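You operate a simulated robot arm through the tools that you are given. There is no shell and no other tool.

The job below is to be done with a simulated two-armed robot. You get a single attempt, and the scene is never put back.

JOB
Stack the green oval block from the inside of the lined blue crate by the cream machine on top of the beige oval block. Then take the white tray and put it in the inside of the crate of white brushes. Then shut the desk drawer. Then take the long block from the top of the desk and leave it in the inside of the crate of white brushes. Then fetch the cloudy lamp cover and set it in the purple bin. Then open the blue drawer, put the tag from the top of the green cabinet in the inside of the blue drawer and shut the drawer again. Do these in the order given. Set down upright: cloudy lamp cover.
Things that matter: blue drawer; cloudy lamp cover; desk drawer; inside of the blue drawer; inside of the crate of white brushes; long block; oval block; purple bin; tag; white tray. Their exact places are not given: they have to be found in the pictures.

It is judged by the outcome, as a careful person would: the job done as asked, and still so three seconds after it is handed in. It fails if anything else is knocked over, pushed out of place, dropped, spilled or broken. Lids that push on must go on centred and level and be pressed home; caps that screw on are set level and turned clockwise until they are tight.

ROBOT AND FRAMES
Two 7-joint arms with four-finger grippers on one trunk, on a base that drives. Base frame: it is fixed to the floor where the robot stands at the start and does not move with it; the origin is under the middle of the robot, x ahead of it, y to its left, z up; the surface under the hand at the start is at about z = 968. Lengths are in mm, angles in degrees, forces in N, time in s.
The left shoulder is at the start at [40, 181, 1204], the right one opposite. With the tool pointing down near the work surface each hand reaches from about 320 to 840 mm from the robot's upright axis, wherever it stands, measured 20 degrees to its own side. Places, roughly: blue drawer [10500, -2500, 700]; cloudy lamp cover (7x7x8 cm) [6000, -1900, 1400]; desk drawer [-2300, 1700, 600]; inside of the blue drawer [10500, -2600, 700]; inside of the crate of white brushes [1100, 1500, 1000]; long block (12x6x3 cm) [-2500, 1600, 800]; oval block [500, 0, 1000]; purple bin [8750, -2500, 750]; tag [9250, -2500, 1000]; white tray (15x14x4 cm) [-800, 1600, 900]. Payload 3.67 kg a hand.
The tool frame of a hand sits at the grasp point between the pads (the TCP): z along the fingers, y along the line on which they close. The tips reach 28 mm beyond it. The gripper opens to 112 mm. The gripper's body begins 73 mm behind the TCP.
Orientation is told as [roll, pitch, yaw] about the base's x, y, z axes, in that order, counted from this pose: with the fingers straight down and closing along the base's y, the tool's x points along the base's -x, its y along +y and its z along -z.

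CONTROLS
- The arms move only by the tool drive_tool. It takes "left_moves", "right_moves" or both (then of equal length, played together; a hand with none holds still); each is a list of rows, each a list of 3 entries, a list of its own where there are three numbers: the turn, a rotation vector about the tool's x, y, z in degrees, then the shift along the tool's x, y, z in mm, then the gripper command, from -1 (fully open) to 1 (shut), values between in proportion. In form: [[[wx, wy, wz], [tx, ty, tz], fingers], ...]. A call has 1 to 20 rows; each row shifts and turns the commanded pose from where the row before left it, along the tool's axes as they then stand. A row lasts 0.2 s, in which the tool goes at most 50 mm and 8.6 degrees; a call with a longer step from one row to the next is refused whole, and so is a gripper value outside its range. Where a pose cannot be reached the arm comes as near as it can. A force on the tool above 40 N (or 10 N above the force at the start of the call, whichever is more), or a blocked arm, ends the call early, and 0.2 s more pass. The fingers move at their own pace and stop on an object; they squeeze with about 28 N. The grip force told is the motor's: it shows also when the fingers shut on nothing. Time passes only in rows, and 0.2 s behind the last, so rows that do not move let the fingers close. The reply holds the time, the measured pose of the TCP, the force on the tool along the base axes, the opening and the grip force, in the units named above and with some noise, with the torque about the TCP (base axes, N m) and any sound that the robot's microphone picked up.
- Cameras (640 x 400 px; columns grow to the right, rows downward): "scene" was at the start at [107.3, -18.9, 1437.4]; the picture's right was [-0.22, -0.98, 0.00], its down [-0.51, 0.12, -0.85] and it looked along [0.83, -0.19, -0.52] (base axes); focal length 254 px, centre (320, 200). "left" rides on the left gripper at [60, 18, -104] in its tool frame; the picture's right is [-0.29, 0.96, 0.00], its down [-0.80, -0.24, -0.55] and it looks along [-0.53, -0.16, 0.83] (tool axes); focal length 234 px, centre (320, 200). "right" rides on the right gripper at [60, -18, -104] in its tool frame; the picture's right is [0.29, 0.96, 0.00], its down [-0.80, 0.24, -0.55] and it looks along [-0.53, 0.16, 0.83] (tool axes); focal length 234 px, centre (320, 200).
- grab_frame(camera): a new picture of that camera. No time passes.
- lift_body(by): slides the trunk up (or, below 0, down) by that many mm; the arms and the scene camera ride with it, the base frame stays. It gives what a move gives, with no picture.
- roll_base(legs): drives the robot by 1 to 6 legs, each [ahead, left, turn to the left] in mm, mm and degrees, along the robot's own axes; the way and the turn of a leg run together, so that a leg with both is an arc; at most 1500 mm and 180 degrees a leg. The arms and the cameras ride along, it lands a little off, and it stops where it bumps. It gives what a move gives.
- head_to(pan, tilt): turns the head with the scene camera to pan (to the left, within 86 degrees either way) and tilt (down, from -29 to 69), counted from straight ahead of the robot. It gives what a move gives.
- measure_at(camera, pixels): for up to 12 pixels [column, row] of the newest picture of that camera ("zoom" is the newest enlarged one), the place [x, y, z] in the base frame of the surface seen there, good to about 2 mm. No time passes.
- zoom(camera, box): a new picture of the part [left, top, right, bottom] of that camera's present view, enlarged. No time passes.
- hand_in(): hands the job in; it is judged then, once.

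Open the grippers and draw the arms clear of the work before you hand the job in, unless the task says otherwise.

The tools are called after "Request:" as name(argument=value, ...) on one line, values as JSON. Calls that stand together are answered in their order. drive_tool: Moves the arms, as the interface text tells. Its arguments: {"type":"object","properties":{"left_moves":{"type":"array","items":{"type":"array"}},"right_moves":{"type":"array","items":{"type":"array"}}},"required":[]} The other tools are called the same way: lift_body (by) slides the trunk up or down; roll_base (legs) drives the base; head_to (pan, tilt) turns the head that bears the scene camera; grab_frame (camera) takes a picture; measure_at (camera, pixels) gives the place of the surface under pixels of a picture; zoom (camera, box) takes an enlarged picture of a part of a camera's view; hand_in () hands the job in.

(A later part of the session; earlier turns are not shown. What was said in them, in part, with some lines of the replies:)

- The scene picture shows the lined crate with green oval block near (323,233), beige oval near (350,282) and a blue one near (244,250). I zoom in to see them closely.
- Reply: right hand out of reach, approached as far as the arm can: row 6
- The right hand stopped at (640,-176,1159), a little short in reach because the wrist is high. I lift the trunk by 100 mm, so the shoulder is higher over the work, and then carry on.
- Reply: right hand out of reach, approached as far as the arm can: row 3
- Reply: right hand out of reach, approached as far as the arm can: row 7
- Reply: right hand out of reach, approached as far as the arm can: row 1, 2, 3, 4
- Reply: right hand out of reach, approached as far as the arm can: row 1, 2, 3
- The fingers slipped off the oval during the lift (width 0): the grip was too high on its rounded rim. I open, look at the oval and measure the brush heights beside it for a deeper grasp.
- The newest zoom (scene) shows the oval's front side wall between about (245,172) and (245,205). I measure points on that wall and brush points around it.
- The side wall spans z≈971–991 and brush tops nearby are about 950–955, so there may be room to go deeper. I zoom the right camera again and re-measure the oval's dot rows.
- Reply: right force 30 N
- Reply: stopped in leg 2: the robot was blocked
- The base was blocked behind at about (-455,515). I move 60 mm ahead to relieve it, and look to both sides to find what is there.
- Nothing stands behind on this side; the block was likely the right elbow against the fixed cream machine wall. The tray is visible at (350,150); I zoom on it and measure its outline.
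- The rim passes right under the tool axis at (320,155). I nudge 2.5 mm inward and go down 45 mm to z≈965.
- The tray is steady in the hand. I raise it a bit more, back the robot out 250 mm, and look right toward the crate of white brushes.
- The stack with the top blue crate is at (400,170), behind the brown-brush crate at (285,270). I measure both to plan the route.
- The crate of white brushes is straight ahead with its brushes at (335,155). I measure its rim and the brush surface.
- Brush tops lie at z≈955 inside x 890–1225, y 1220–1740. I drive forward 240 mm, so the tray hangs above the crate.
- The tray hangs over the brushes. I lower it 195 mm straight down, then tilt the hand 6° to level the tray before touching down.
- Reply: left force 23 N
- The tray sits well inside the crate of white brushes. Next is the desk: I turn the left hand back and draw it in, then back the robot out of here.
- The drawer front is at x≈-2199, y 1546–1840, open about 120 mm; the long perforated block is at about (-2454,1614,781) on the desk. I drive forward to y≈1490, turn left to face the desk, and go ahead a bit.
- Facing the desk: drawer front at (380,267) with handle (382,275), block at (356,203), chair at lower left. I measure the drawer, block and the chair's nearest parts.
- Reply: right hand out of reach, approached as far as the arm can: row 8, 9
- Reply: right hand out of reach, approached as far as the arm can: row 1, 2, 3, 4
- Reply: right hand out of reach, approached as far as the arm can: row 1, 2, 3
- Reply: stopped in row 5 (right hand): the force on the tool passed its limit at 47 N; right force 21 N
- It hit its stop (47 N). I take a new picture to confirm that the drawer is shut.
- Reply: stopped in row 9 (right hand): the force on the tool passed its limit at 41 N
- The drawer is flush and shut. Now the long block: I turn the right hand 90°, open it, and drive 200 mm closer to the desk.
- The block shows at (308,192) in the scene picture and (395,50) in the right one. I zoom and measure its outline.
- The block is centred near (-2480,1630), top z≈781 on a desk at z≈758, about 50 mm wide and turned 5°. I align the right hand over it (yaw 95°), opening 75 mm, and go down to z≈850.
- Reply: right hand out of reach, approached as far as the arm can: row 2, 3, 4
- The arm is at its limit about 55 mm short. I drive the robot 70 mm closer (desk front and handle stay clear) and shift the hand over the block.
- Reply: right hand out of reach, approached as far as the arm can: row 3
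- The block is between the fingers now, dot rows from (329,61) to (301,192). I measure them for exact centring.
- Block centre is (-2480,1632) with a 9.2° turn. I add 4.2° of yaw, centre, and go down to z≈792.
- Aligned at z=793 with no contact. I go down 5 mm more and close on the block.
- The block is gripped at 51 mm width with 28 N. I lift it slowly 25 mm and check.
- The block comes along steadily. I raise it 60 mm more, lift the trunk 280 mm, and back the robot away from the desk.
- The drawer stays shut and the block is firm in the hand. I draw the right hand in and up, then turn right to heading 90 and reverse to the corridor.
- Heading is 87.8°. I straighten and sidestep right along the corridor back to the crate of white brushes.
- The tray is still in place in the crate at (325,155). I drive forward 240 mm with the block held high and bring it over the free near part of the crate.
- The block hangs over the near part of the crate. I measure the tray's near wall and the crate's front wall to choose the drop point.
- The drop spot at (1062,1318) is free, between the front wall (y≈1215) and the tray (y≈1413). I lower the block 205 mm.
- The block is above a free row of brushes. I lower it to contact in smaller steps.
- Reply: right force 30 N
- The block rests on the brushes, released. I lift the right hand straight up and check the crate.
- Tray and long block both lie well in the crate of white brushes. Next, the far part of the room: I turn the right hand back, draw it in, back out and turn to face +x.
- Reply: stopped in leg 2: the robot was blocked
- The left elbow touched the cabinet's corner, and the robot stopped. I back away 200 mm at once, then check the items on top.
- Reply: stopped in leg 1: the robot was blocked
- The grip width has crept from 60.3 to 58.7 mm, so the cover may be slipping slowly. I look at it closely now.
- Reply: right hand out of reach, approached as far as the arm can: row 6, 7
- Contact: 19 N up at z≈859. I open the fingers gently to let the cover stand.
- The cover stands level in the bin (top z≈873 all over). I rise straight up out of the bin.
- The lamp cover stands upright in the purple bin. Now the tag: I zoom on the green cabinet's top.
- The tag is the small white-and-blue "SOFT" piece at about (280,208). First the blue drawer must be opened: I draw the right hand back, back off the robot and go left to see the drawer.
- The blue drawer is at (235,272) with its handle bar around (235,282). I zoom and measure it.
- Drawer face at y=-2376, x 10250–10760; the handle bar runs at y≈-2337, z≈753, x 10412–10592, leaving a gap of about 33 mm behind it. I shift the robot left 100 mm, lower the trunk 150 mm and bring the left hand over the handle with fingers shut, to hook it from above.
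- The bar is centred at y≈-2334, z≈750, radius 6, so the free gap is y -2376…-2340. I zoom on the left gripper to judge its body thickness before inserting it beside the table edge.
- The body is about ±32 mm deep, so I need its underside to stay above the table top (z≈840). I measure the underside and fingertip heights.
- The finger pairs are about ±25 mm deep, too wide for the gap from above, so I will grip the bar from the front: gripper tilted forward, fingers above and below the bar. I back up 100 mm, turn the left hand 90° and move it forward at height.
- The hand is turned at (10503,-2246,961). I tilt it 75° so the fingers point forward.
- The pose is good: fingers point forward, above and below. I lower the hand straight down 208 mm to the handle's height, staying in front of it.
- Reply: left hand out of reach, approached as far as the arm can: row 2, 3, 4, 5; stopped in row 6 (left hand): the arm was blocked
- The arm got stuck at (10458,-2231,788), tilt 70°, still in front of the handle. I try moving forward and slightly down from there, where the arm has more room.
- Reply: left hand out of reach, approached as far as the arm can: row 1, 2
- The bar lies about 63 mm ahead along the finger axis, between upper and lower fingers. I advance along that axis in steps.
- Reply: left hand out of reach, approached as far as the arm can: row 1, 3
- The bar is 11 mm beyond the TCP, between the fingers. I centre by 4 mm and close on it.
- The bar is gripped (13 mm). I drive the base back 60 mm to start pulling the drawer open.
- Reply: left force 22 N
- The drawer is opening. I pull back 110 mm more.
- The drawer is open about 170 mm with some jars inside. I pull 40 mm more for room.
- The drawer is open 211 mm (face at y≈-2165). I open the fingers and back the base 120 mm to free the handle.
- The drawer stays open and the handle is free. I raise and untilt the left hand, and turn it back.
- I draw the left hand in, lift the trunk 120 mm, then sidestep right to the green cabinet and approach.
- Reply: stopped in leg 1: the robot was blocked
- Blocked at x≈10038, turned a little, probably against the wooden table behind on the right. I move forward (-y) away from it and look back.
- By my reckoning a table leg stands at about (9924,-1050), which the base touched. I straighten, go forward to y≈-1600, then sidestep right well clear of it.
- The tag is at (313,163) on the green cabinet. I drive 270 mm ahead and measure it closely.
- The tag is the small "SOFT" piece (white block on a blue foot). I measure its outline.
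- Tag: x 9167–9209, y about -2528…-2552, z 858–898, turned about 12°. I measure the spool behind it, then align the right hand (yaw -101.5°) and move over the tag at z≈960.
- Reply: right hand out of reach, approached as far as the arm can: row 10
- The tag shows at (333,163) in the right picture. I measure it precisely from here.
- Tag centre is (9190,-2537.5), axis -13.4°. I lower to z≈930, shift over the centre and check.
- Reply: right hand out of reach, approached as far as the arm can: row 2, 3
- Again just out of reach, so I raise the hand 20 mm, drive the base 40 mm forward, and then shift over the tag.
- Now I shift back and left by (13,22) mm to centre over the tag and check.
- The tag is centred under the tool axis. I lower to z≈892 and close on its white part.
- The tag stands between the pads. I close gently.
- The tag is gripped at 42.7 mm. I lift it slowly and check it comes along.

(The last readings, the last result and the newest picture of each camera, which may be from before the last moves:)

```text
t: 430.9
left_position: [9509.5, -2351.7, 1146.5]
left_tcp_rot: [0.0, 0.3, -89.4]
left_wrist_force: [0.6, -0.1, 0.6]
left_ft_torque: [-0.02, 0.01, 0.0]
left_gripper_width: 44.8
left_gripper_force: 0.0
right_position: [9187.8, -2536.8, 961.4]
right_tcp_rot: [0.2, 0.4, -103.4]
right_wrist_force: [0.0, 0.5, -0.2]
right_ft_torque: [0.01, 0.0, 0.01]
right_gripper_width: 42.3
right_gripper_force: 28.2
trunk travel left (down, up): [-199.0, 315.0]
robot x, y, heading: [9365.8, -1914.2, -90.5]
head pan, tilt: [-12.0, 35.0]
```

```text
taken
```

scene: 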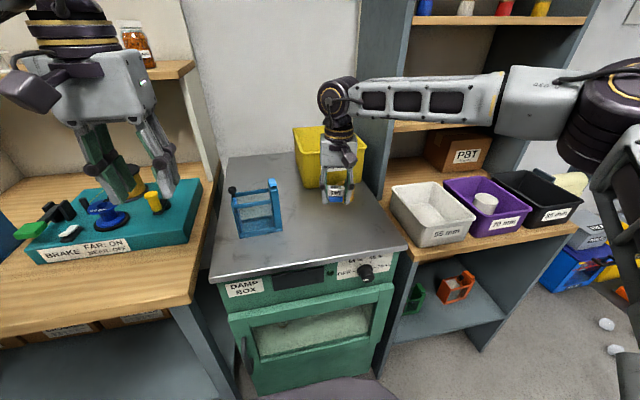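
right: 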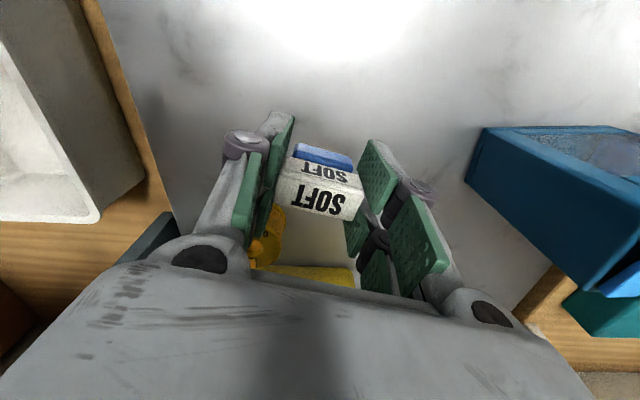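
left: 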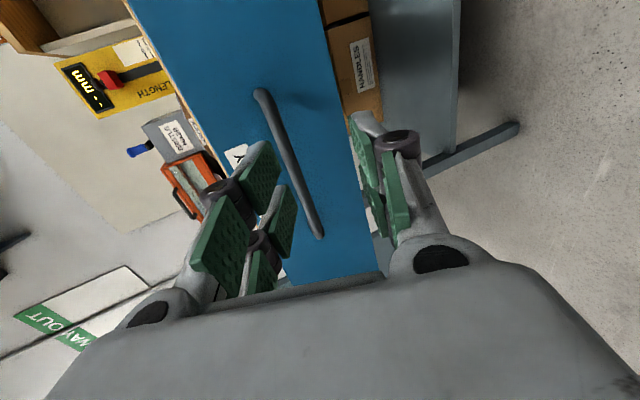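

The tag is in hand. I raise and draw the hand back, back off to y≈-1610, and sidestep left to the open drawer.

Request:
drive_tool(right_moves=[[[0, 0, 0], [15, 0, -25], 1], [[0, 0, 0], [30, 0, -30], 1], [[0, 0, 0], [35, 0, -30], 1], [[0, 0, 0], [35, 0, -30], 1], [[0, 0, 0], [35, 0, -30], 1], [[0, 0, 0], [20, 0, 0], 1], [[0, 0, 0], [0, 0, 0], 1]])

Request:
roll_base(legs=[[-300, 0, 0.4], [0, 1165, 0]])

Request:
head_to(pan=-5, tilt=45)

Request:
grab_frame(camera="scene")

```text
t: 432.5
left_position: [9508.7, -2351.5, 1146.4]
left_tcp_rot: [-0.2, 0.3, -89.4]
left_wrist_force: [-0.3, 0.4, -0.7]
left_ft_torque: [0.04, -0.02, 0.03]
left_gripper_width: 45.0
left_gripper_force: 0.0
right_position: [9227.6, -2371.2, 1107.8]
right_tcp_rot: [0.3, 0.4, -103.4]
right_wrist_force: [-0.5, -0.7, 0.0]
right_ft_torque: [0.01, 0.02, -0.02]
right_gripper_width: 42.5
right_gripper_force: 28.3
trunk travel left (down, up): [-199.0, 315.0]
robot x, y, heading: [9364.2, -1914.0, -90.4]
head pan, tilt: [-12.0, 35.0]
```

```text
t: 440.3
left_position: [10681.9, -2062.5, 1146.3]
left_tcp_rot: [0.0, 0.4, -89.7]
left_wrist_force: [0.7, -0.3, -0.5]
left_ft_torque: [-0.02, 0.02, -0.01]
left_gripper_width: 44.7
left_gripper_force: 0.1
right_position: [10401.0, -2082.3, 1108.1]
right_tcp_rot: [0.3, 0.4, -103.6]
right_wrist_force: [0.3, 0.5, -0.3]
right_ft_torque: [-0.01, 0.04, 0.0]
right_gripper_width: 42.7
right_gripper_force: 27.9
trunk travel left (down, up): [-199.0, 315.0]
robot x, y, heading: [10540.3, -1620.6, -91.1]
head pan, tilt: [-12.0, 35.0]
```

```text
t: 441.0
left_position: [10681.9, -2062.1, 1146.7]
left_tcp_rot: [0.0, 0.3, -89.7]
left_wrist_force: [0.3, 1.2, -1.1]
left_ft_torque: [0.04, 0.02, 0.01]
left_gripper_width: 45.1
left_gripper_force: 0.1
right_position: [10400.9, -2081.9, 1107.0]
right_tcp_rot: [0.4, 0.4, -103.7]
right_wrist_force: [0.2, 0.0, 0.0]
right_ft_torque: [0.0, -0.01, 0.02]
right_gripper_width: 42.6
right_gripper_force: 28.5
trunk travel left (down, up): [-199.0, 315.0]
robot x, y, heading: [10534.0, -1622.3, -91.1]
head pan, tilt: [-5.0, 45.0]
```

```text
taken
```

scene: 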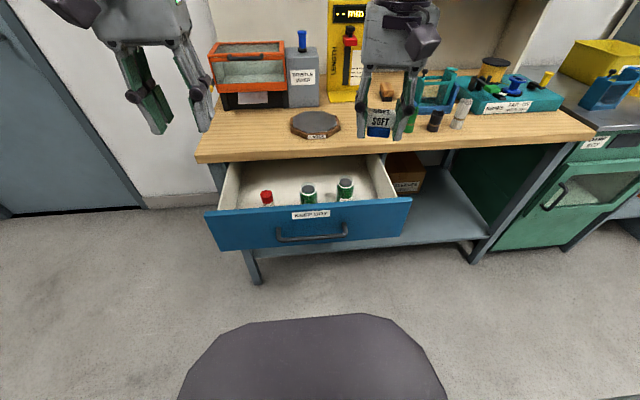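

The drawer's inside shows three small jars at (267,198), (308,192), (345,188). I measure the free area to their right and behind.

Request:
zoom(camera="scene", box=[200, 145, 424, 255])

Request:
measure_at(camera="scene", pixels=[[267, 198], [308, 190], [345, 184], [345, 195], [370, 190], [365, 175], [325, 175], [385, 185], [232, 180], [300, 165], [400, 205], [370, 165]])

```text
2.86 times, centred on (312, 200) of scene
```

zoom: 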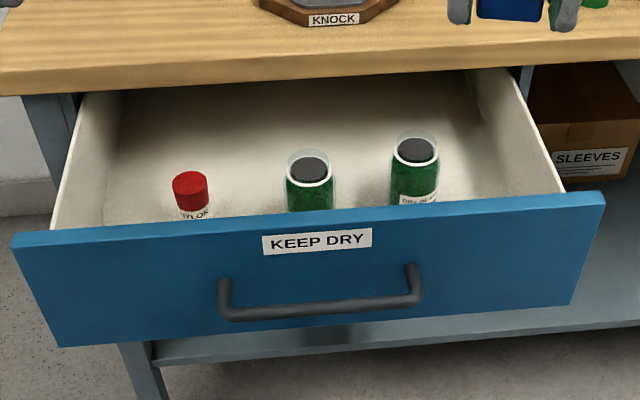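

```text
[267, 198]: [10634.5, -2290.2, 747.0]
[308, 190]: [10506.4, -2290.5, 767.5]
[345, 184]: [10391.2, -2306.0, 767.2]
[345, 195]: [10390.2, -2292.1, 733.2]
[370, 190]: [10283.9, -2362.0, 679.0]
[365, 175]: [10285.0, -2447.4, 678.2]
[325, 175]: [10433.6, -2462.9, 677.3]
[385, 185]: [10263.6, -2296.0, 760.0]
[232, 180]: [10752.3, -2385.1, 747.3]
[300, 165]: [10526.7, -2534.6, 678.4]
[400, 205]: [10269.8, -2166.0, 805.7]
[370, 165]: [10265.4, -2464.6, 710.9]
```

The free spot is on the right side of the drawer, around (10318,-2280), floor z≈678. I move forward 100 mm, lower the trunk 180 mm, and turn the right hand so its body and camera will clear the drawer front.

Request:
roll_base(legs=[[100, 0, 1.1]])

Request:
lift_body(by=-170)

Request:
drive_tool(right_moves=[[[0, 0, 8.5], [0, 0, -3], 1], [[0, 0, 8.5], [0, 0, -3], 1], [[0, 0, 8.5], [0, 0, -3], 1], [[0, 0, 8.5], [0, 0, -3], 1], [[0, 0, 8.5], [0, 0, 0], 1], [[0, 0, 8.5], [0, 0, 0], 1], [[0, 0, 8.5], [0, 0, 0], 1], [[0, 0, 8.5], [0, 0, 0], 1], [[0, 0, 8.4], [0, 0, 0], 1], [[0, 0, 0], [0, 0, 0], 1]])

Request:
grab_frame(camera="right")

Request:
grab_frame(camera="scene")

```text
t: 442.2
left_position: [10690.5, -2160.3, 1147.0]
left_tcp_rot: [-0.1, 0.4, -88.5]
left_wrist_force: [0.7, -0.3, 0.8]
left_ft_torque: [0.02, -0.04, 0.0]
left_gripper_width: 44.8
left_gripper_force: 0.1
right_position: [10406.5, -2186.8, 1108.1]
right_tcp_rot: [0.2, 0.4, -102.6]
right_wrist_force: [0.2, -0.7, -0.3]
right_ft_torque: [0.02, 0.02, 0.01]
right_gripper_width: 42.5
right_gripper_force: 27.8
trunk travel left (down, up): [-199.0, 315.0]
robot x, y, heading: [10538.5, -1724.4, -89.6]
head pan, tilt: [-5.0, 45.0]
```

```text
t: 444.1
left_position: [10689.7, -2160.1, 975.9]
left_tcp_rot: [-0.1, 0.3, -88.5]
left_wrist_force: [0.0, 0.6, -0.2]
left_ft_torque: [-0.01, -0.02, -0.01]
left_gripper_width: 44.4
left_gripper_force: 0.0
right_position: [10408.8, -2184.3, 937.7]
right_tcp_rot: [0.5, 0.5, -102.6]
right_wrist_force: [0.5, -0.9, -1.2]
right_ft_torque: [0.02, 0.0, 0.0]
right_gripper_width: 42.3
right_gripper_force: 27.6
trunk travel left (down, up): [-29.0, 485.0]
robot x, y, heading: [10542.8, -1723.0, -89.4]
head pan, tilt: [-5.0, 45.0]
```

```text
t: 446.3
left_position: [10690.7, -2159.5, 975.6]
left_tcp_rot: [0.0, 0.3, -88.6]
left_wrist_force: [-0.2, -0.3, 0.0]
left_ft_torque: [-0.03, 0.04, -0.01]
left_gripper_width: 44.9
left_gripper_force: 0.1
right_position: [10408.8, -2185.3, 949.0]
right_tcp_rot: [-0.3, 0.4, -179.1]
right_wrist_force: [0.0, 0.0, -0.2]
right_ft_torque: [0.01, 0.0, -0.04]
right_gripper_width: 42.4
right_gripper_force: 28.4
trunk travel left (down, up): [-29.0, 485.0]
robot x, y, heading: [10537.3, -1724.3, -89.7]
head pan, tilt: [-5.0, 45.0]
```

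```text
taken
```

right: 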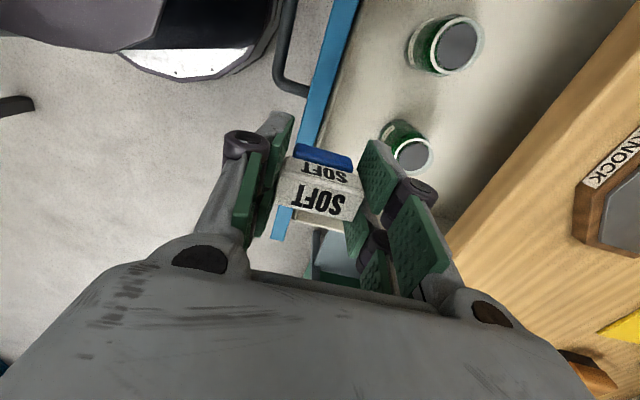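

```text
taken
```

scene: 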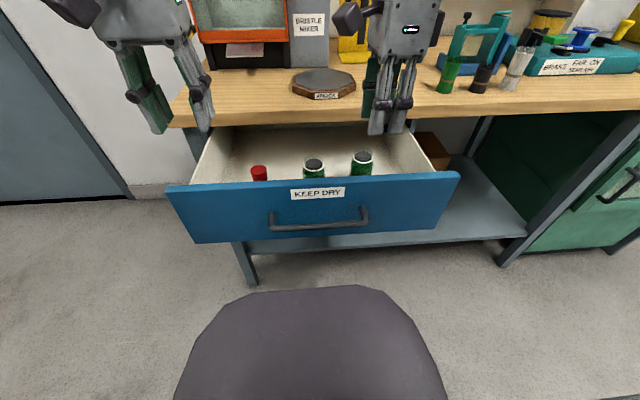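

I lower to z≈905 (tag bottom still above the drawer front) and move over the free spot at (10318,-2280).

Request:
drive_tool(right_moves=[[[0, 0, 0], [0, 0, 22], 1], [[0, 0, 0], [0, 0, 22], 1], [[0, 0, 0], [-23, 24, 0], 1], [[0, 0, 0], [-23, 24, 0], 1], [[0, 0, 0], [-23, 24, 0], 1], [[0, 0, 0], [-22, 23, 0], 1], [[0, 0, 0], [0, 0, 0], 1]])

Request:
grab_frame(camera="right")

Request:
grab_frame(camera="scene")

```text
t: 447.9
left_position: [10690.0, -2158.5, 975.2]
left_tcp_rot: [-0.1, 0.3, -88.5]
left_wrist_force: [0.1, 0.1, -0.4]
left_ft_torque: [-0.01, -0.01, 0.01]
left_gripper_width: 44.6
left_gripper_force: 0.0
right_position: [10318.5, -2281.1, 903.9]
right_tcp_rot: [-0.3, 0.4, -178.8]
right_wrist_force: [-0.6, 0.0, -0.5]
right_ft_torque: [-0.02, -0.02, 0.0]
right_gripper_width: 42.2
right_gripper_force: 27.7
trunk travel left (down, up): [-29.0, 485.0]
robot x, y, heading: [10536.7, -1723.9, -89.5]
head pan, tilt: [-5.0, 45.0]
```

```text
taken
```

right: 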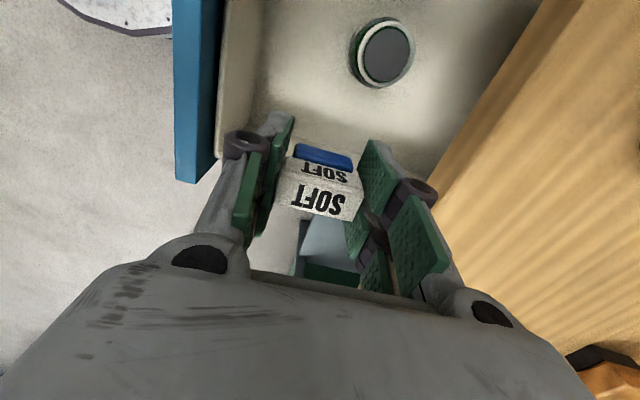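

```text
taken
```

scene: 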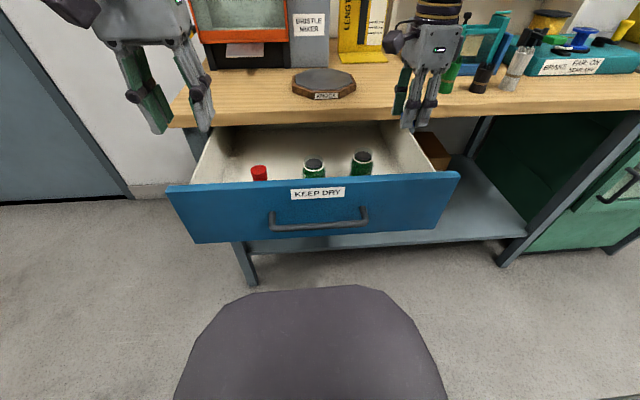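

I measure the drawer's inner limits around the spot in the right picture.

Request:
measure_at(camera="right", pixels=[[195, 90], [225, 100], [240, 60], [270, 90], [300, 100], [340, 120], [382, 53], [420, 110], [460, 160], [330, 250], [300, 240], [400, 130]])

```text
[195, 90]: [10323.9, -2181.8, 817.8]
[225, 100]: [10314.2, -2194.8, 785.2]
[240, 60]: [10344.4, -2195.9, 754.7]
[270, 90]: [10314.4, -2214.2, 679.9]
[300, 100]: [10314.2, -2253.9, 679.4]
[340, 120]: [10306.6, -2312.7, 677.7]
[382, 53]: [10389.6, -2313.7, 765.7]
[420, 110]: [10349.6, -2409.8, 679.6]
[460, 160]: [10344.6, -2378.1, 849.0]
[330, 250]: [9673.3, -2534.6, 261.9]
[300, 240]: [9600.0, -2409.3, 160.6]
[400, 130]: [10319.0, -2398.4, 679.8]
```

The spot is clear of the jar (24 mm) and walls. I lower the tag into the drawer by 160 mm.

Request:
drive_tool(right_moves=[[[0, 0, 0], [0, 0, 25], 1], [[0, 0, 0], [0, 0, 30], 1], [[0, 0, 0], [0, 0, 35], 1], [[0, 0, 0], [0, 0, 35], 1], [[0, 0, 0], [0, 0, 35], 1], [[0, 0, 0], [0, 0, 0], 1]])

Request:
grab_frame(camera="right")

Request:
zoom(camera="scene", box=[300, 60, 480, 200])

```text
t: 449.3
left_position: [10690.4, -2160.9, 975.4]
left_tcp_rot: [0.0, 0.3, -88.5]
left_wrist_force: [0.3, 0.1, 0.6]
left_ft_torque: [-0.02, -0.03, -0.02]
left_gripper_width: 44.7
left_gripper_force: 0.0
right_position: [10320.6, -2280.9, 744.3]
right_tcp_rot: [-0.3, 0.4, -179.0]
right_wrist_force: [0.2, 0.2, 0.1]
right_ft_torque: [0.01, 0.01, -0.02]
right_gripper_width: 42.3
right_gripper_force: 28.2
trunk travel left (down, up): [-29.0, 485.0]
robot x, y, heading: [10541.7, -1727.5, -89.6]
head pan, tilt: [-5.0, 45.0]
```

```text
taken
```

right: 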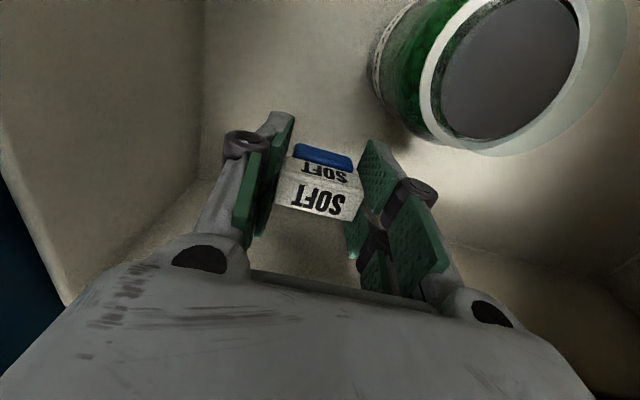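

```text
2.86 times, centred on (390, 130) of scene
```

zoom: 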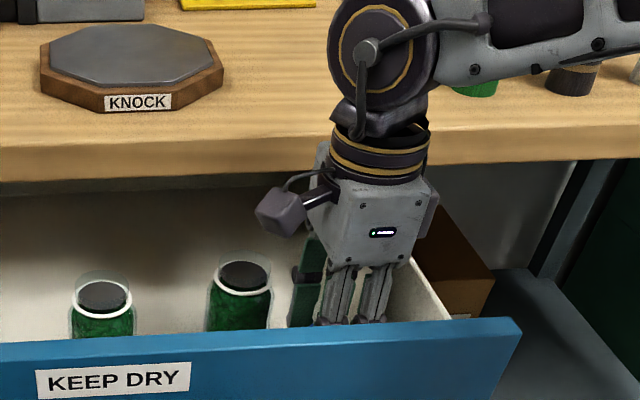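

Clear so far. I lower 24 mm more, then step down to contact.

Request:
drive_tool(right_moves=[[[0, 0, 0], [0, 0, 12], 1], [[0, 0, 0], [0, 0, 12], 1], [[0, 0, 0], [0, 0, 0], 1]])

Request:
drive_tool(right_moves=[[[0, 0, 0], [0, 0, 3], 1], [[0, 0, 0], [0, 0, 3], 1], [[0, 0, 0], [0, 0, 0], 1]])

```text
t: 450.1
left_position: [10690.2, -2160.1, 974.8]
left_tcp_rot: [-0.1, 0.3, -88.5]
left_wrist_force: [0.6, -0.2, -0.1]
left_ft_torque: [0.0, 0.02, 0.01]
left_gripper_width: 44.6
left_gripper_force: 0.1
right_position: [10321.9, -2280.2, 719.0]
right_tcp_rot: [-0.4, 0.4, -179.0]
right_wrist_force: [1.1, -0.9, 0.3]
right_ft_torque: [-0.02, -0.02, 0.04]
right_gripper_width: 42.3
right_gripper_force: 28.4
trunk travel left (down, up): [-29.0, 485.0]
robot x, y, heading: [10543.3, -1723.6, -89.5]
head pan, tilt: [-5.0, 45.0]
```

```text
t: 450.9
left_position: [10689.8, -2158.8, 976.2]
left_tcp_rot: [-0.1, 0.3, -88.5]
left_wrist_force: [1.0, 0.0, 0.1]
left_ft_torque: [-0.02, 0.0, -0.01]
left_gripper_width: 44.9
left_gripper_force: 0.1
right_position: [10321.4, -2281.1, 713.2]
right_tcp_rot: [-0.3, 0.4, -179.0]
right_wrist_force: [0.1, 0.0, 0.0]
right_ft_torque: [-0.02, -0.02, -0.02]
right_gripper_width: 42.4
right_gripper_force: 28.0
trunk travel left (down, up): [-29.0, 485.0]
robot x, y, heading: [10543.6, -1723.7, -89.4]
head pan, tilt: [-5.0, 45.0]
```

At z=713 there is no contact yet. I go on in 2 mm steps.

Request:
drive_tool(right_moves=[[[0, 0, 0], [0, 0, 2], 1], [[0, 0, 0], [0, 0, 2], 1], [[0, 0, 0], [0, 0, 0], 1]])

```text
t: 451.7
left_position: [10691.3, -2158.8, 975.6]
left_tcp_rot: [-0.2, 0.1, -88.5]
left_wrist_force: [0.8, 0.5, -0.7]
left_ft_torque: [0.01, 0.0, 0.0]
left_gripper_width: 44.8
left_gripper_force: 0.0
right_position: [10322.6, -2281.0, 711.6]
right_tcp_rot: [-0.1, 0.4, -179.0]
right_wrist_force: [-1.1, -0.3, 16.2]
right_ft_torque: [-0.06, 0.14, -0.01]
right_gripper_width: 42.3
right_gripper_force: 27.7
trunk travel left (down, up): [-29.0, 485.0]
robot x, y, heading: [10539.6, -1721.5, -89.6]
head pan, tilt: [-5.0, 45.0]
```

Contact at z≈711.6 (16 N): the tag is on the drawer floor. I open the fingers gently.

Request:
drive_tool(right_moves=[[[0, 0, 0], [0, 0, -1], 0.2], [[0, 0, 0], [0, 0, 0], 0.1], [[0, 0, 0], [0, 0, 0], -0.05], [[0, 0, 0], [0, 0, 0], -0.15], [[0, 0, 0], [0, 0, 0], -0.15]])

Request:
grab_frame(camera="right")

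```text
t: 452.9
left_position: [10689.7, -2159.2, 974.5]
left_tcp_rot: [0.0, 0.3, -88.4]
left_wrist_force: [0.6, -0.6, -0.3]
left_ft_torque: [0.02, 0.02, -0.01]
left_gripper_width: 44.8
left_gripper_force: 0.1
right_position: [10320.8, -2281.7, 710.3]
right_tcp_rot: [-0.3, 0.4, -179.0]
right_wrist_force: [0.0, -0.8, -0.2]
right_ft_torque: [0.0, 0.0, -0.02]
right_gripper_width: 64.3
right_gripper_force: 0.2
trunk travel left (down, up): [-29.0, 485.0]
robot x, y, heading: [10538.3, -1723.0, -89.6]
head pan, tilt: [-5.0, 45.0]
```

```text
taken
```

right: 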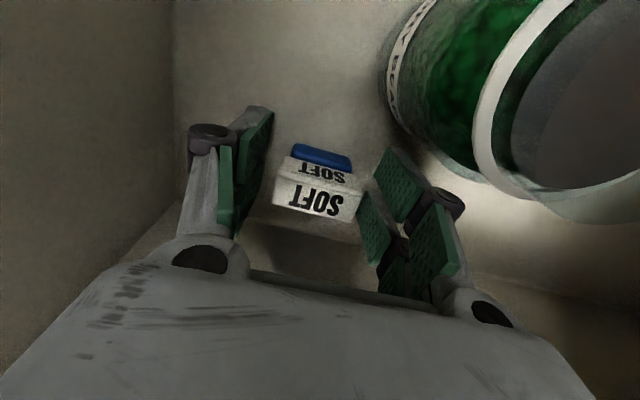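

The tag stands on the drawer floor, released. I raise the right hand straight up out of the drawer.

Request:
drive_tool(right_moves=[[[0, 0, 0], [0, 0, -10], -0.15], [[0, 0, 0], [0, 0, -20], -0.15], [[0, 0, 0], [0, 0, -30], -0.15], [[0, 0, 0], [0, 0, -35], -0.15], [[0, 0, 0], [0, 0, -40], -0.15], [[0, 0, 0], [0, 0, -40], -0.15], [[0, 0, 0], [0, 0, -40], -0.15], [[0, 0, 0], [0, 0, 0], -0.15]])

Request:
grab_frame(camera="right")

Request:
grab_frame(camera="scene")

```text
t: 454.7
left_position: [10690.4, -2160.2, 976.3]
left_tcp_rot: [-0.1, 0.3, -88.5]
left_wrist_force: [0.6, -1.1, 0.3]
left_ft_torque: [-0.02, 0.01, 0.02]
left_gripper_width: 45.0
left_gripper_force: 0.1
right_position: [10321.4, -2281.0, 927.6]
right_tcp_rot: [-0.4, 0.4, -179.0]
right_wrist_force: [-0.4, 0.2, 0.6]
right_ft_torque: [-0.02, 0.01, 0.0]
right_gripper_width: 64.3
right_gripper_force: 0.1
trunk travel left (down, up): [-29.0, 485.0]
robot x, y, heading: [10538.7, -1723.6, -89.6]
head pan, tilt: [-5.0, 45.0]
```

```text
taken
```

right: 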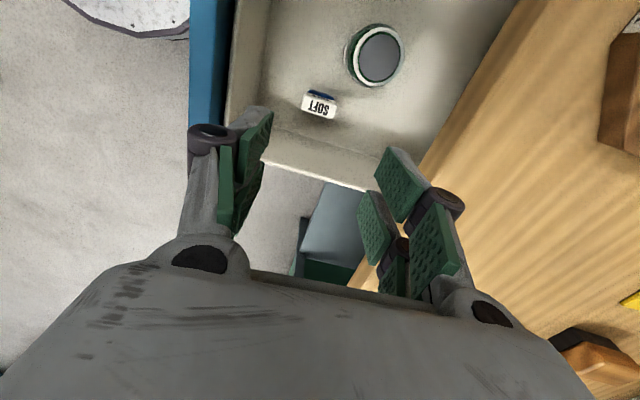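

```text
taken
```

scene: 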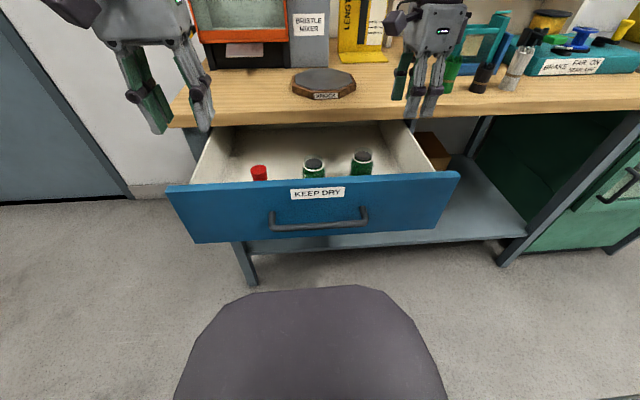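

The tag stands in the drawer next to the jar. Now I shut the drawer: I back off, shift right to x≈10300, and prepare the left hand with shut fingers tilted 45°.

Request:
roll_base(legs=[[-170, 0, 0], [0, -240, 0]])

Request:
drive_tool(left_moves=[[[0, 0, 0], [-25, 0, 0], 0.6], [[0, 0, 0], [-30, 0, 0], 1], [[0, 0, 0], [-30, 0, 0], 1], [[0, 0, 0], [-30, 0, 0], 1], [[0, -7.5, 0], [0, 0, 0], 1], [[0, -7.5, 0], [0, 0, 0], 1], [[0, -7.5, 0], [0, 0, 0], 1], [[0, -7.5, 0], [0, 0, 0], 1], [[0, -7.5, 0], [0, 0, 0], 1], [[0, -7.5, 0], [0, 0, 0], 1], [[0, 0, 0], [0, 0, 0], 1]], right_moves=[[[0, 0, 0], [0, 0, -20], -0.15], [[0, 0, 0], [0, -20, -20], -0.15], [[0, 0, 0], [0, -30, -20], -0.15], [[0, 0, 0], [0, -30, -20], -0.15], [[0, 0, 0], [0, -30, -20], -0.15], [[0, 0, 0], [0, 0, 0], -0.15], [[0, 0, 0], [0, 0, 0], -0.15], [[0, 0, 0], [0, 0, 0], -0.15], [[0, 0, 0], [0, 0, 0], -0.15], [[0, 0, 0], [0, 0, 0], -0.15], [[0, 0, 0], [0, 0, 0], -0.15]])

Request:
grab_frame(camera="scene")

```text
t: 457.6
left_position: [10446.6, -1990.4, 975.7]
left_tcp_rot: [0.0, 0.3, -88.9]
left_wrist_force: [0.3, -0.6, -0.1]
left_ft_torque: [-0.02, -0.02, -0.01]
left_gripper_width: 45.0
left_gripper_force: 0.0
right_position: [10077.8, -2109.7, 925.9]
right_tcp_rot: [-0.4, 0.5, -179.3]
right_wrist_force: [-0.8, 0.4, -0.5]
right_ft_torque: [-0.01, -0.05, -0.05]
right_gripper_width: 64.7
right_gripper_force: 0.1
trunk travel left (down, up): [-29.0, 485.0]
robot x, y, heading: [10302.1, -1554.1, -89.9]
head pan, tilt: [-5.0, 45.0]
```

```text
t: 460.0
left_position: [10449.3, -2104.6, 975.4]
left_tcp_rot: [-0.2, -44.7, -88.9]
left_wrist_force: [-0.1, -0.5, -0.2]
left_ft_torque: [-0.01, -0.05, 0.01]
left_gripper_width: 0.1
left_gripper_force: 28.1
right_position: [10076.8, -1999.9, 1025.9]
right_tcp_rot: [-0.4, 0.4, -179.2]
right_wrist_force: [0.1, -0.1, -0.4]
right_ft_torque: [0.04, -0.01, -0.01]
right_gripper_width: 64.2
right_gripper_force: 0.1
trunk travel left (down, up): [-29.0, 485.0]
robot x, y, heading: [10296.5, -1552.0, -90.4]
head pan, tilt: [-5.0, 45.0]
```

```text
taken
```

scene: 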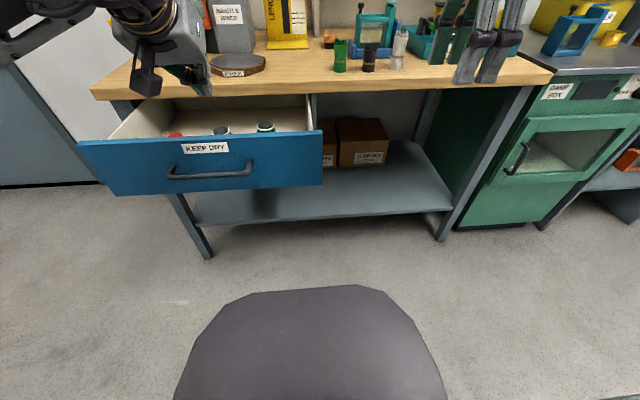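

The hand is tilted at (10449,-2105,975), face at y≈-2165. I lower it straight down to z≈802 while shifting to x≈10505.

Request:
drive_tool(left_moves=[[[0, 0, 0], [10, 10, -8], 1], [[0, 0, 0], [30.5, 14, 30.5], 1], [[0, 0, 0], [30.5, 14, 30.5], 1], [[0, 0, 0], [30.5, 14, 30.5], 1], [[0, 0, 0], [30.5, 4, 30.5], 1], [[0, 0, 0], [0, 0, 0], 1]])

Request:
grab_frame(camera="left")

Request:
grab_frame(camera="scene")

```text
t: 461.4
left_position: [10503.7, -2090.9, 801.0]
left_tcp_rot: [-0.1, -44.8, -88.8]
left_wrist_force: [0.5, 0.1, -0.2]
left_ft_torque: [-0.04, -0.04, 0.0]
left_gripper_width: 0.0
left_gripper_force: 27.8
right_position: [10075.2, -2000.6, 1026.3]
right_tcp_rot: [-0.3, 0.4, -179.2]
right_wrist_force: [-0.3, 0.4, -1.4]
right_ft_torque: [-0.02, -0.03, 0.0]
right_gripper_width: 64.4
right_gripper_force: 0.1
trunk travel left (down, up): [-29.0, 485.0]
robot x, y, heading: [10303.1, -1552.1, -89.9]
head pan, tilt: [-5.0, 45.0]
```

```text
taken
```

left: 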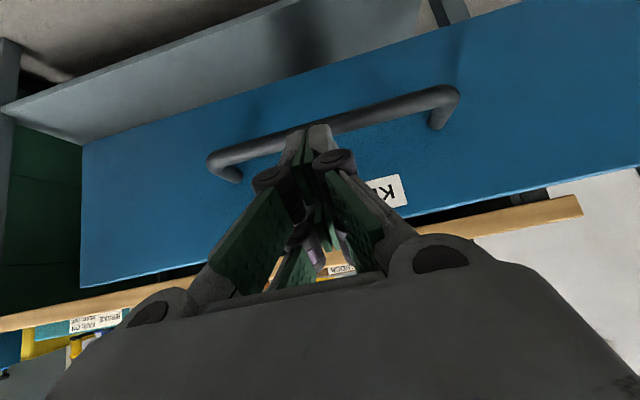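

```text
taken
```

scene: 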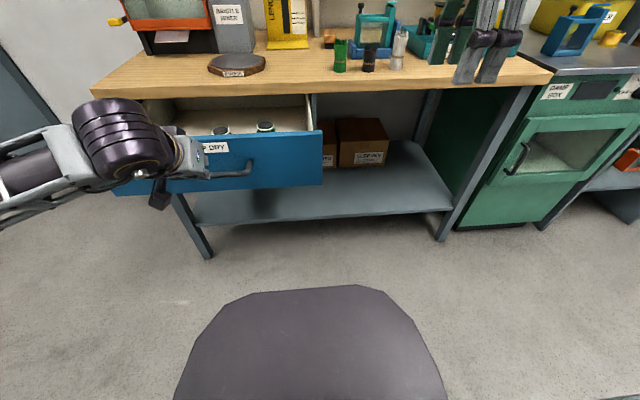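

The tips stand 40 mm before the drawer face, above the handle. I push forward steadily with the arm.

Request:
drive_tool(left_moves=[[[0, 0, 0], [-8.5, 0, 8.5], 1], [[0, 0, 0], [-8.5, 0, 8.5], 1], [[0, 0, 0], [-7, 0, 7], 1], [[0, 0, 0], [-6, 0, 6], 1], [[0, 0, 0], [-6, 0, 6], 1], [[0, 0, 0], [-7, 0, 7], 1], [[0, 0, 0], [-7, 0, 7], 1], [[0, 0, 0], [-7, 0, 7], 1], [[0, 0, 0], [-7, 0, 7], 1], [[0, 0, 0], [-7, 0, 7], 1], [[0, 0, 0], [-7, 0, 7], 1], [[0, 0, 0], [0, 0, 0], 1]])

Request:
grab_frame(camera="scene")

```text
t: 464.0
left_position: [10506.5, -2202.3, 801.0]
left_tcp_rot: [-0.2, -44.7, -88.8]
left_wrist_force: [-0.1, 0.0, -0.3]
left_ft_torque: [0.01, -0.01, 0.0]
left_gripper_width: 0.2
left_gripper_force: 27.9
right_position: [10076.9, -1999.8, 1026.9]
right_tcp_rot: [-0.3, 0.3, -179.3]
right_wrist_force: [0.0, 0.7, 0.3]
right_ft_torque: [-0.01, 0.0, 0.0]
right_gripper_width: 64.5
right_gripper_force: 0.1
trunk travel left (down, up): [-29.0, 485.0]
robot x, y, heading: [10302.2, -1554.9, -90.0]
head pan, tilt: [-5.0, 45.0]
```

```text
taken
```

scene: 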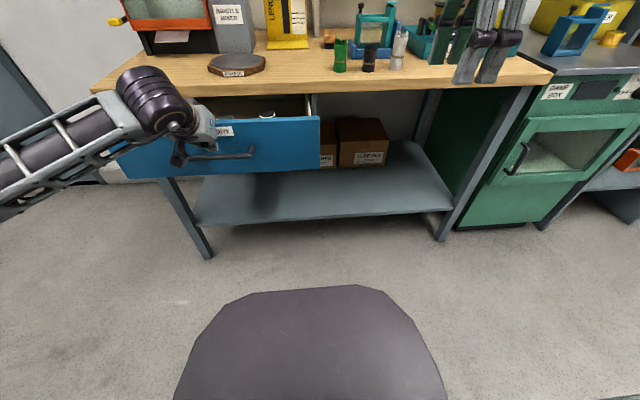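

The drawer is moving in smoothly. I push on about 95 mm.

Request:
drive_tool(left_moves=[[[0, 0, 0], [-7, 0, 7], 1], [[0, 0, 0], [-7, 0, 7], 1], [[0, 0, 0], [-7, 0, 7], 1], [[0, 0, 0], [-7, 0, 7], 1], [[0, 0, 0], [-7, 0, 7], 1], [[0, 0, 0], [-7, 0, 7], 1], [[0, 0, 0], [-7, 0, 7], 1], [[0, 0, 0], [-7, 0, 7], 1], [[0, 0, 0], [-7, 0, 7], 1], [[0, 0, 0], [0, 0, 0], 1]])

Request:
grab_frame(camera="scene")

Request:
measure_at(camera="scene", pixels=[[290, 140], [270, 150], [300, 125], [250, 155], [320, 85], [180, 150]])

```text
t: 466.2
left_position: [10510.0, -2289.9, 800.2]
left_tcp_rot: [0.0, -44.7, -88.8]
left_wrist_force: [-0.4, -0.5, 0.9]
left_ft_torque: [0.03, -0.04, -0.01]
left_gripper_width: 0.1
left_gripper_force: 28.0
right_position: [10076.3, -1999.7, 1025.1]
right_tcp_rot: [-0.3, 0.4, -179.3]
right_wrist_force: [0.3, 0.5, 1.2]
right_ft_torque: [0.0, 0.0, 0.0]
right_gripper_width: 64.4
right_gripper_force: 0.1
trunk travel left (down, up): [-29.0, 485.0]
robot x, y, heading: [10299.8, -1555.0, -89.7]
head pan, tilt: [-5.0, 45.0]
```

```text
taken
```

scene: 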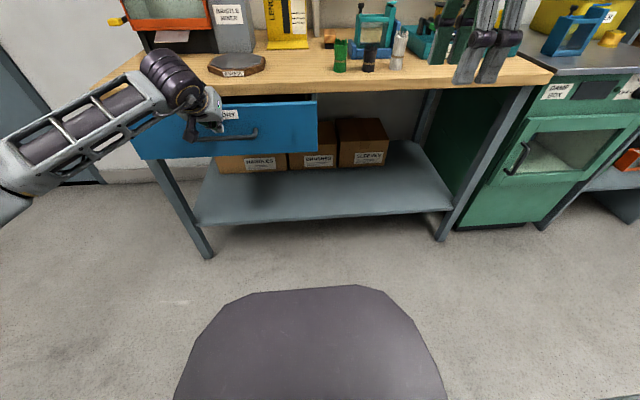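

```text
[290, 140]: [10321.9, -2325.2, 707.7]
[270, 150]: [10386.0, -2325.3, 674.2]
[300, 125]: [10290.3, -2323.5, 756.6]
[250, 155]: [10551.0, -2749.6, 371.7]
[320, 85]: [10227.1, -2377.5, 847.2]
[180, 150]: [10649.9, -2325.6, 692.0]
```

The face is at y≈-2325, 51 mm to go. I push on, with smaller steps near the end.

Request:
drive_tool(left_moves=[[[0, 0, 0], [-7, 0, 7], 1], [[0, 0, 0], [-7, 0, 7], 1], [[0, 0, 0], [-7, 0, 7], 1], [[0, 0, 0], [-4, 0, 4], 1], [[0, 0, 0], [-3, 0, 3], 1], [[0, 0, 0], [-3, 0, 3], 1], [[0, 0, 0], [-2.5, 0, 2.5], 1], [[0, 0, 0], [-2.5, 0, 2.5], 1], [[0, 0, 0], [-2.5, 0, 2.5], 1], [[0, 0, 0], [-2.5, 0, 2.5], 1], [[0, 0, 0], [0, 0, 0], 1]])

Request:
grab_frame(camera="scene")

Request:
measure_at(camera="scene", pixels=[[290, 130], [270, 140], [300, 115], [320, 85], [180, 145], [250, 140]])

```text
t: 468.6
left_position: [10510.8, -2342.0, 800.4]
left_tcp_rot: [-0.2, -44.5, -88.7]
left_wrist_force: [1.3, 20.2, 5.9]
left_ft_torque: [-0.24, 0.06, -0.01]
left_gripper_width: 5.9
left_gripper_force: 36.0
right_position: [10076.7, -1998.2, 1027.1]
right_tcp_rot: [-0.2, 0.4, -179.2]
right_wrist_force: [0.1, 0.5, 0.3]
right_ft_torque: [-0.01, -0.02, -0.03]
right_gripper_width: 64.3
right_gripper_force: 0.2
trunk travel left (down, up): [-29.0, 485.0]
robot x, y, heading: [10301.6, -1554.2, -90.0]
head pan, tilt: [-5.0, 45.0]
stopped in row 11 (left hand): the force on the tool passed its limit at 43 N (the readings are from after the stop); the commanded pose is now the measured one
```

```text
taken
```

scene: 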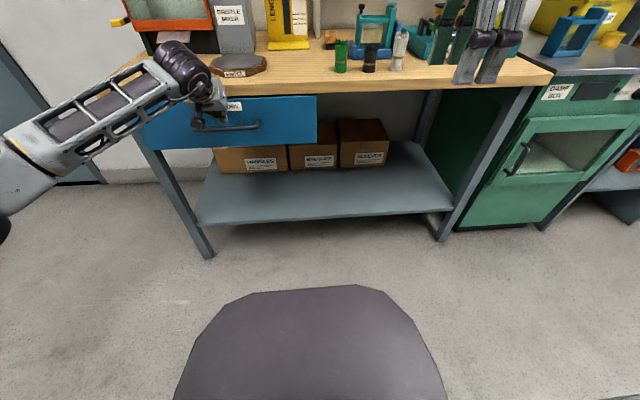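

```text
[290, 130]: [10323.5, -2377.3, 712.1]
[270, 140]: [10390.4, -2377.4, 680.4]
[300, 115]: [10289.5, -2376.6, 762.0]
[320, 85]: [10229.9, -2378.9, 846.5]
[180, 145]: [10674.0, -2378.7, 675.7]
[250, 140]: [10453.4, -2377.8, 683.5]
```

The drawer is shut again (face y≈-2377, as at first). I withdraw the left hand, raise and untilt it, and open the gripper.

Request:
drive_tool(left_moves=[[[0, 0, 0], [10, 0, -10], 1], [[0, 0, 0], [20, 0, -20], 1], [[0, 0, 0], [25, 0, -25], 1], [[0, 0, 0], [25, 0, -25], 1], [[0, 0, 0], [-25, 0, -25], 1], [[0, 0, 0], [-30, 0, -30], 1], [[0, 0, 0], [-30, 0, -30], 0.5], [[0, 0, 0], [-30, 0, -30], 0], [[0, 0, 0], [-20, 0, -20], -0.5], [[0, 7.5, 0], [0, 0, 0], -1], [[0, 7.5, 0], [0, 0, 0], -1], [[0, 7.5, 0], [0, 0, 0], -1], [[0, 7.5, 0], [0, 0, 0], -1], [[0, 7.5, 0], [0, 0, 0], -1], [[0, 7.3, 0], [0, 0, 0], -1], [[0, 0, 0], [0, 0, 0], -1]])

Request:
roll_base(legs=[[-60, 0, 0]])

Request:
head_to(pan=-10, tilt=35)

Request:
grab_frame(camera="scene")

```text
t: 471.9
left_position: [10510.0, -2233.7, 989.1]
left_tcp_rot: [-0.1, 0.5, -88.9]
left_wrist_force: [-0.1, 0.0, 0.5]
left_ft_torque: [0.04, -0.02, -0.03]
left_gripper_width: 112.1
left_gripper_force: 0.1
right_position: [10078.6, -2000.0, 1025.7]
right_tcp_rot: [-0.3, 0.4, -179.2]
right_wrist_force: [0.1, -0.3, -0.4]
right_ft_torque: [0.02, -0.02, 0.01]
right_gripper_width: 64.6
right_gripper_force: 0.0
trunk travel left (down, up): [-29.0, 485.0]
robot x, y, heading: [10301.0, -1554.5, -90.2]
head pan, tilt: [-5.0, 45.0]
```

```text
t: 472.9
left_position: [10507.5, -2170.8, 991.6]
left_tcp_rot: [-0.1, 0.2, -88.9]
left_wrist_force: [-0.9, 1.1, 0.6]
left_ft_torque: [-0.05, -0.01, -0.01]
left_gripper_width: 111.9
left_gripper_force: 0.1
right_position: [10076.4, -1936.4, 1027.6]
right_tcp_rot: [-0.2, 0.3, -179.3]
right_wrist_force: [-0.3, 0.9, 0.4]
right_ft_torque: [-0.07, -0.03, 0.04]
right_gripper_width: 64.2
right_gripper_force: 0.0
trunk travel left (down, up): [-29.0, 485.0]
robot x, y, heading: [10302.7, -1493.0, -90.0]
head pan, tilt: [-5.0, 45.0]
```

```text
t: 473.6
left_position: [10507.7, -2173.2, 990.6]
left_tcp_rot: [-0.1, 0.4, -88.8]
left_wrist_force: [0.8, 0.1, -0.1]
left_ft_torque: [-0.01, -0.01, -0.02]
left_gripper_width: 112.0
left_gripper_force: 0.1
right_position: [10076.0, -1938.3, 1025.8]
right_tcp_rot: [-0.4, 0.4, -179.3]
right_wrist_force: [-0.7, -0.2, 0.6]
right_ft_torque: [-0.01, -0.01, 0.03]
right_gripper_width: 64.3
right_gripper_force: 0.0
trunk travel left (down, up): [-29.0, 485.0]
robot x, y, heading: [10298.6, -1492.3, -89.8]
head pan, tilt: [-10.0, 35.0]
```

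```text
taken
```

scene: 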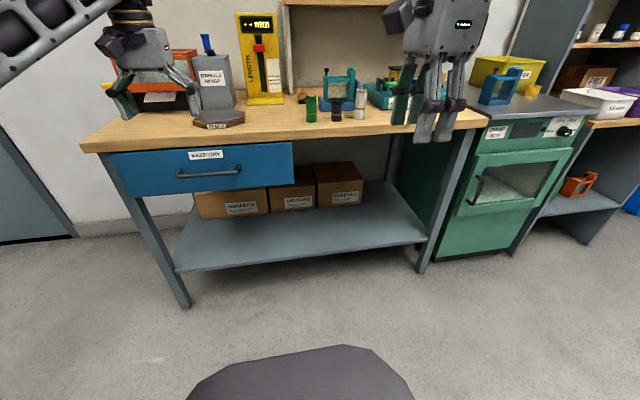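

The blue drawer is shut and the bench tidy. As a check on the table I brushed earlier, I turn 20° right and look back toward it.

Request:
roll_base(legs=[[0, 0, -20]])

Request:
head_to(pan=-86, tilt=25)

Request:
grab_frame(camera="scene")

```text
t: 475.2
left_position: [10259.8, -2202.5, 990.8]
left_tcp_rot: [-0.1, 0.4, -109.1]
left_wrist_force: [0.8, -0.3, 0.1]
left_ft_torque: [-0.01, -0.01, -0.01]
left_gripper_width: 112.1
left_gripper_force: 0.0
right_position: [9935.6, -1833.4, 1025.9]
right_tcp_rot: [-0.2, 0.6, 160.6]
right_wrist_force: [0.2, 1.0, -0.8]
right_ft_torque: [-0.02, 0.0, 0.01]
right_gripper_width: 64.6
right_gripper_force: 0.0
trunk travel left (down, up): [-29.0, 485.0]
robot x, y, heading: [10299.0, -1488.6, -110.1]
head pan, tilt: [-10.0, 35.0]
```

```text
t: 476.7
left_position: [10260.7, -2203.4, 990.7]
left_tcp_rot: [0.0, 0.4, -109.1]
left_wrist_force: [-0.4, -0.6, 0.1]
left_ft_torque: [0.01, -0.03, -0.03]
left_gripper_width: 112.2
left_gripper_force: 0.0
right_position: [9937.1, -1834.4, 1026.1]
right_tcp_rot: [-0.3, 0.3, 160.5]
right_wrist_force: [-0.3, 0.5, -0.5]
right_ft_torque: [0.04, 0.0, 0.02]
right_gripper_width: 64.6
right_gripper_force: 0.1
trunk travel left (down, up): [-29.0, 485.0]
robot x, y, heading: [10302.7, -1492.5, -110.2]
head pan, tilt: [-85.9, 25.0]
```

```text
taken
```

scene: 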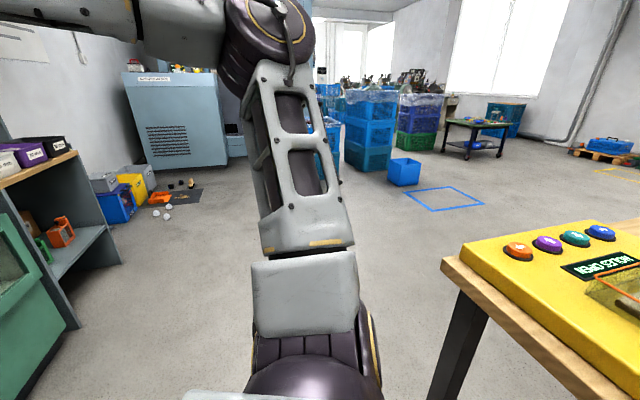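

The table's corner is at (447,262) with a yellow panel on top, all standing. I measure its leg and corner.

Request:
measure_at(camera="scene", pixels=[[460, 340], [470, 300], [447, 268], [520, 330], [440, 395], [600, 235], [518, 250], [165, 210], [480, 145]])

Request:
zoom(camera="scene", box=[420, 200, 640, 400])

```text
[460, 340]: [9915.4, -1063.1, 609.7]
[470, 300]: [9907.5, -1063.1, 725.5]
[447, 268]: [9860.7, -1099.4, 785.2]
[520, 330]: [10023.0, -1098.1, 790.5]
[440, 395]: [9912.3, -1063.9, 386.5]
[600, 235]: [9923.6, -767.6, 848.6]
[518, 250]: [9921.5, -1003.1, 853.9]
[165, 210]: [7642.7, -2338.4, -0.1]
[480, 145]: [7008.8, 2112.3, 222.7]
```

```text
2.00 times, centred on (530, 300) of scene
```

zoom: 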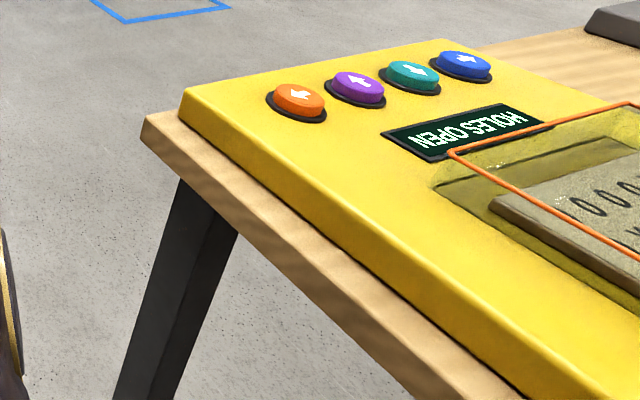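

The table leg (y≈-1063) and edge are where and as square as I reckoned before, nothing displaced. I open the right gripper fully and draw both hands back from the benches.

Request:
drive_tool(left_moves=[[[0, 0, 0], [35, 0, -15], -1], [[0, 0, 0], [35, 0, -15], -1], [[0, 0, 0], [35, 0, -15], -1], [[0, 0, 0], [35, 0, -15], -1], [[0, 0, 0], [35, 0, 0], -1], [[0, 0, 0], [0, 0, 0], -1]], right_moves=[[[0, 0, 0], [0, 0, -10], -0.6], [[0, 0, 0], [0, 0, -10], -1], [[0, 0, 0], [0, 0, -10], -1], [[0, 0, 0], [0, 0, 0], -1], [[0, 0, 0], [0, 0, 0], -1], [[0, 0, 0], [0, 0, 0], -1]])

Request:
head_to(pan=15, tilt=30)

Request:
grab_frame(camera="scene")

Request:
head_to(pan=-40, tilt=25)

Request:
grab_frame(camera="scene")

```text
t: 478.1
left_position: [10316.3, -2037.5, 1051.3]
left_tcp_rot: [-0.1, 0.5, -109.1]
left_wrist_force: [-0.5, -1.0, 0.4]
left_ft_torque: [0.02, -0.01, -0.01]
left_gripper_width: 111.9
left_gripper_force: 0.0
right_position: [9936.1, -1835.0, 1055.7]
right_tcp_rot: [-0.2, 0.5, 160.6]
right_wrist_force: [0.8, 0.1, -0.8]
right_ft_torque: [0.0, -0.01, 0.01]
right_gripper_width: 111.8
right_gripper_force: 0.1
trunk travel left (down, up): [-29.0, 485.0]
robot x, y, heading: [10298.9, -1493.0, -110.1]
head pan, tilt: [-85.9, 25.0]
```

```text
t: 479.9
left_position: [10316.5, -2038.2, 1050.0]
left_tcp_rot: [-0.1, 0.4, -109.1]
left_wrist_force: [0.4, 0.7, -0.2]
left_ft_torque: [0.0, 0.0, 0.0]
left_gripper_width: 112.0
left_gripper_force: 0.0
right_position: [9937.0, -1833.0, 1054.6]
right_tcp_rot: [-0.3, 0.4, 160.6]
right_wrist_force: [-0.1, -0.3, 1.0]
right_ft_torque: [0.0, 0.03, -0.03]
right_gripper_width: 112.2
right_gripper_force: 0.0
trunk travel left (down, up): [-29.0, 485.0]
robot x, y, heading: [10297.8, -1492.7, -110.1]
head pan, tilt: [15.0, 30.0]
```

```text
taken
```

scene: 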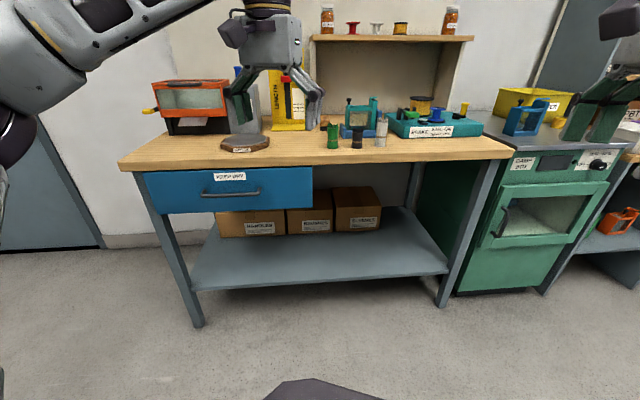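

```text
t: 481.1
left_position: [10317.9, -2037.5, 1050.1]
left_tcp_rot: [0.0, 0.4, -109.2]
left_wrist_force: [-0.5, 0.0, -0.3]
left_ft_torque: [0.03, 0.02, 0.01]
left_gripper_width: 112.0
left_gripper_force: 0.2
right_position: [9937.2, -1833.8, 1055.3]
right_tcp_rot: [-0.3, 0.4, 160.6]
right_wrist_force: [-0.5, -0.4, -0.7]
right_ft_torque: [0.03, -0.02, 0.01]
right_gripper_width: 111.8
right_gripper_force: 0.2
trunk travel left (down, up): [-29.0, 485.0]
robot x, y, heading: [10298.3, -1493.2, -110.3]
head pan, tilt: [-40.0, 25.0]
```

```text
taken
```

scene: 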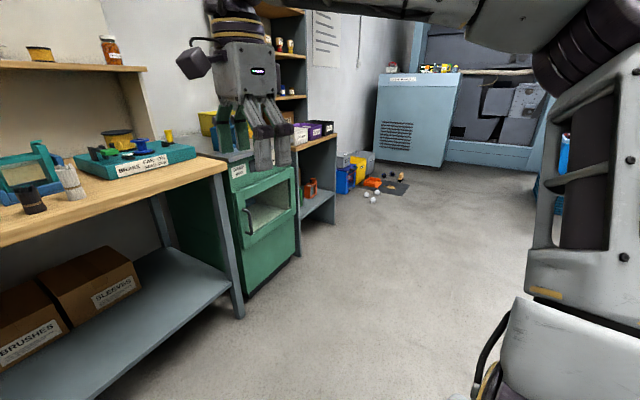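

All steps are done: both drawers are shut, the items are placed, and the grippers are open and clear of the work. I hand the job in.

Request:
hand_in()

```text
The job is handed in.
```

I handed the job in with all six steps done, in the order you gave; it has not been judged yet.

- **Oval blocks:** the green oval sits centred on the beige one. The first grip slipped, so I picked it up again lower down.
- **White tray:** it lies level inside the crate of white brushes.
- **Desk drawer:** it is shut. I pushed it a second time and it stopped at the same place.
- **Long block:** it lies in the same crate, in front of the tray.
- **Lamp cover:** it stands upright in the purple bin.
- **Blue drawer:** I opened it, stood the tag labelled "SOFT" on its floor to the right of the jars, and shut it again. The drawer front is back where it was at the start. I did not see inside after shutting it.

The robot touched things it should not have, four times:

- **Near the first crate:** it was blocked from behind, probably by its right elbow on the cream machine. I did not see the contact.
- **Lamp cabinet, first touch:** the left elbow hit a corner of the cabinet the lamp stood on.
- **Lamp cabinet, second touch:** I then sent the base the wrong way and pressed further against the cabinet before backing off. The items on top that I could see were still standing. I did not measure whether the cabinet itself moved.
- **Wooden table:** the base touched the leg of the table opposite the benches. Afterwards the leg and edge were where I expected them and the yellow panel on top was in place.

I only took the one look back at that table, and did not go back to the first crates or the desk for a last check before handing in.
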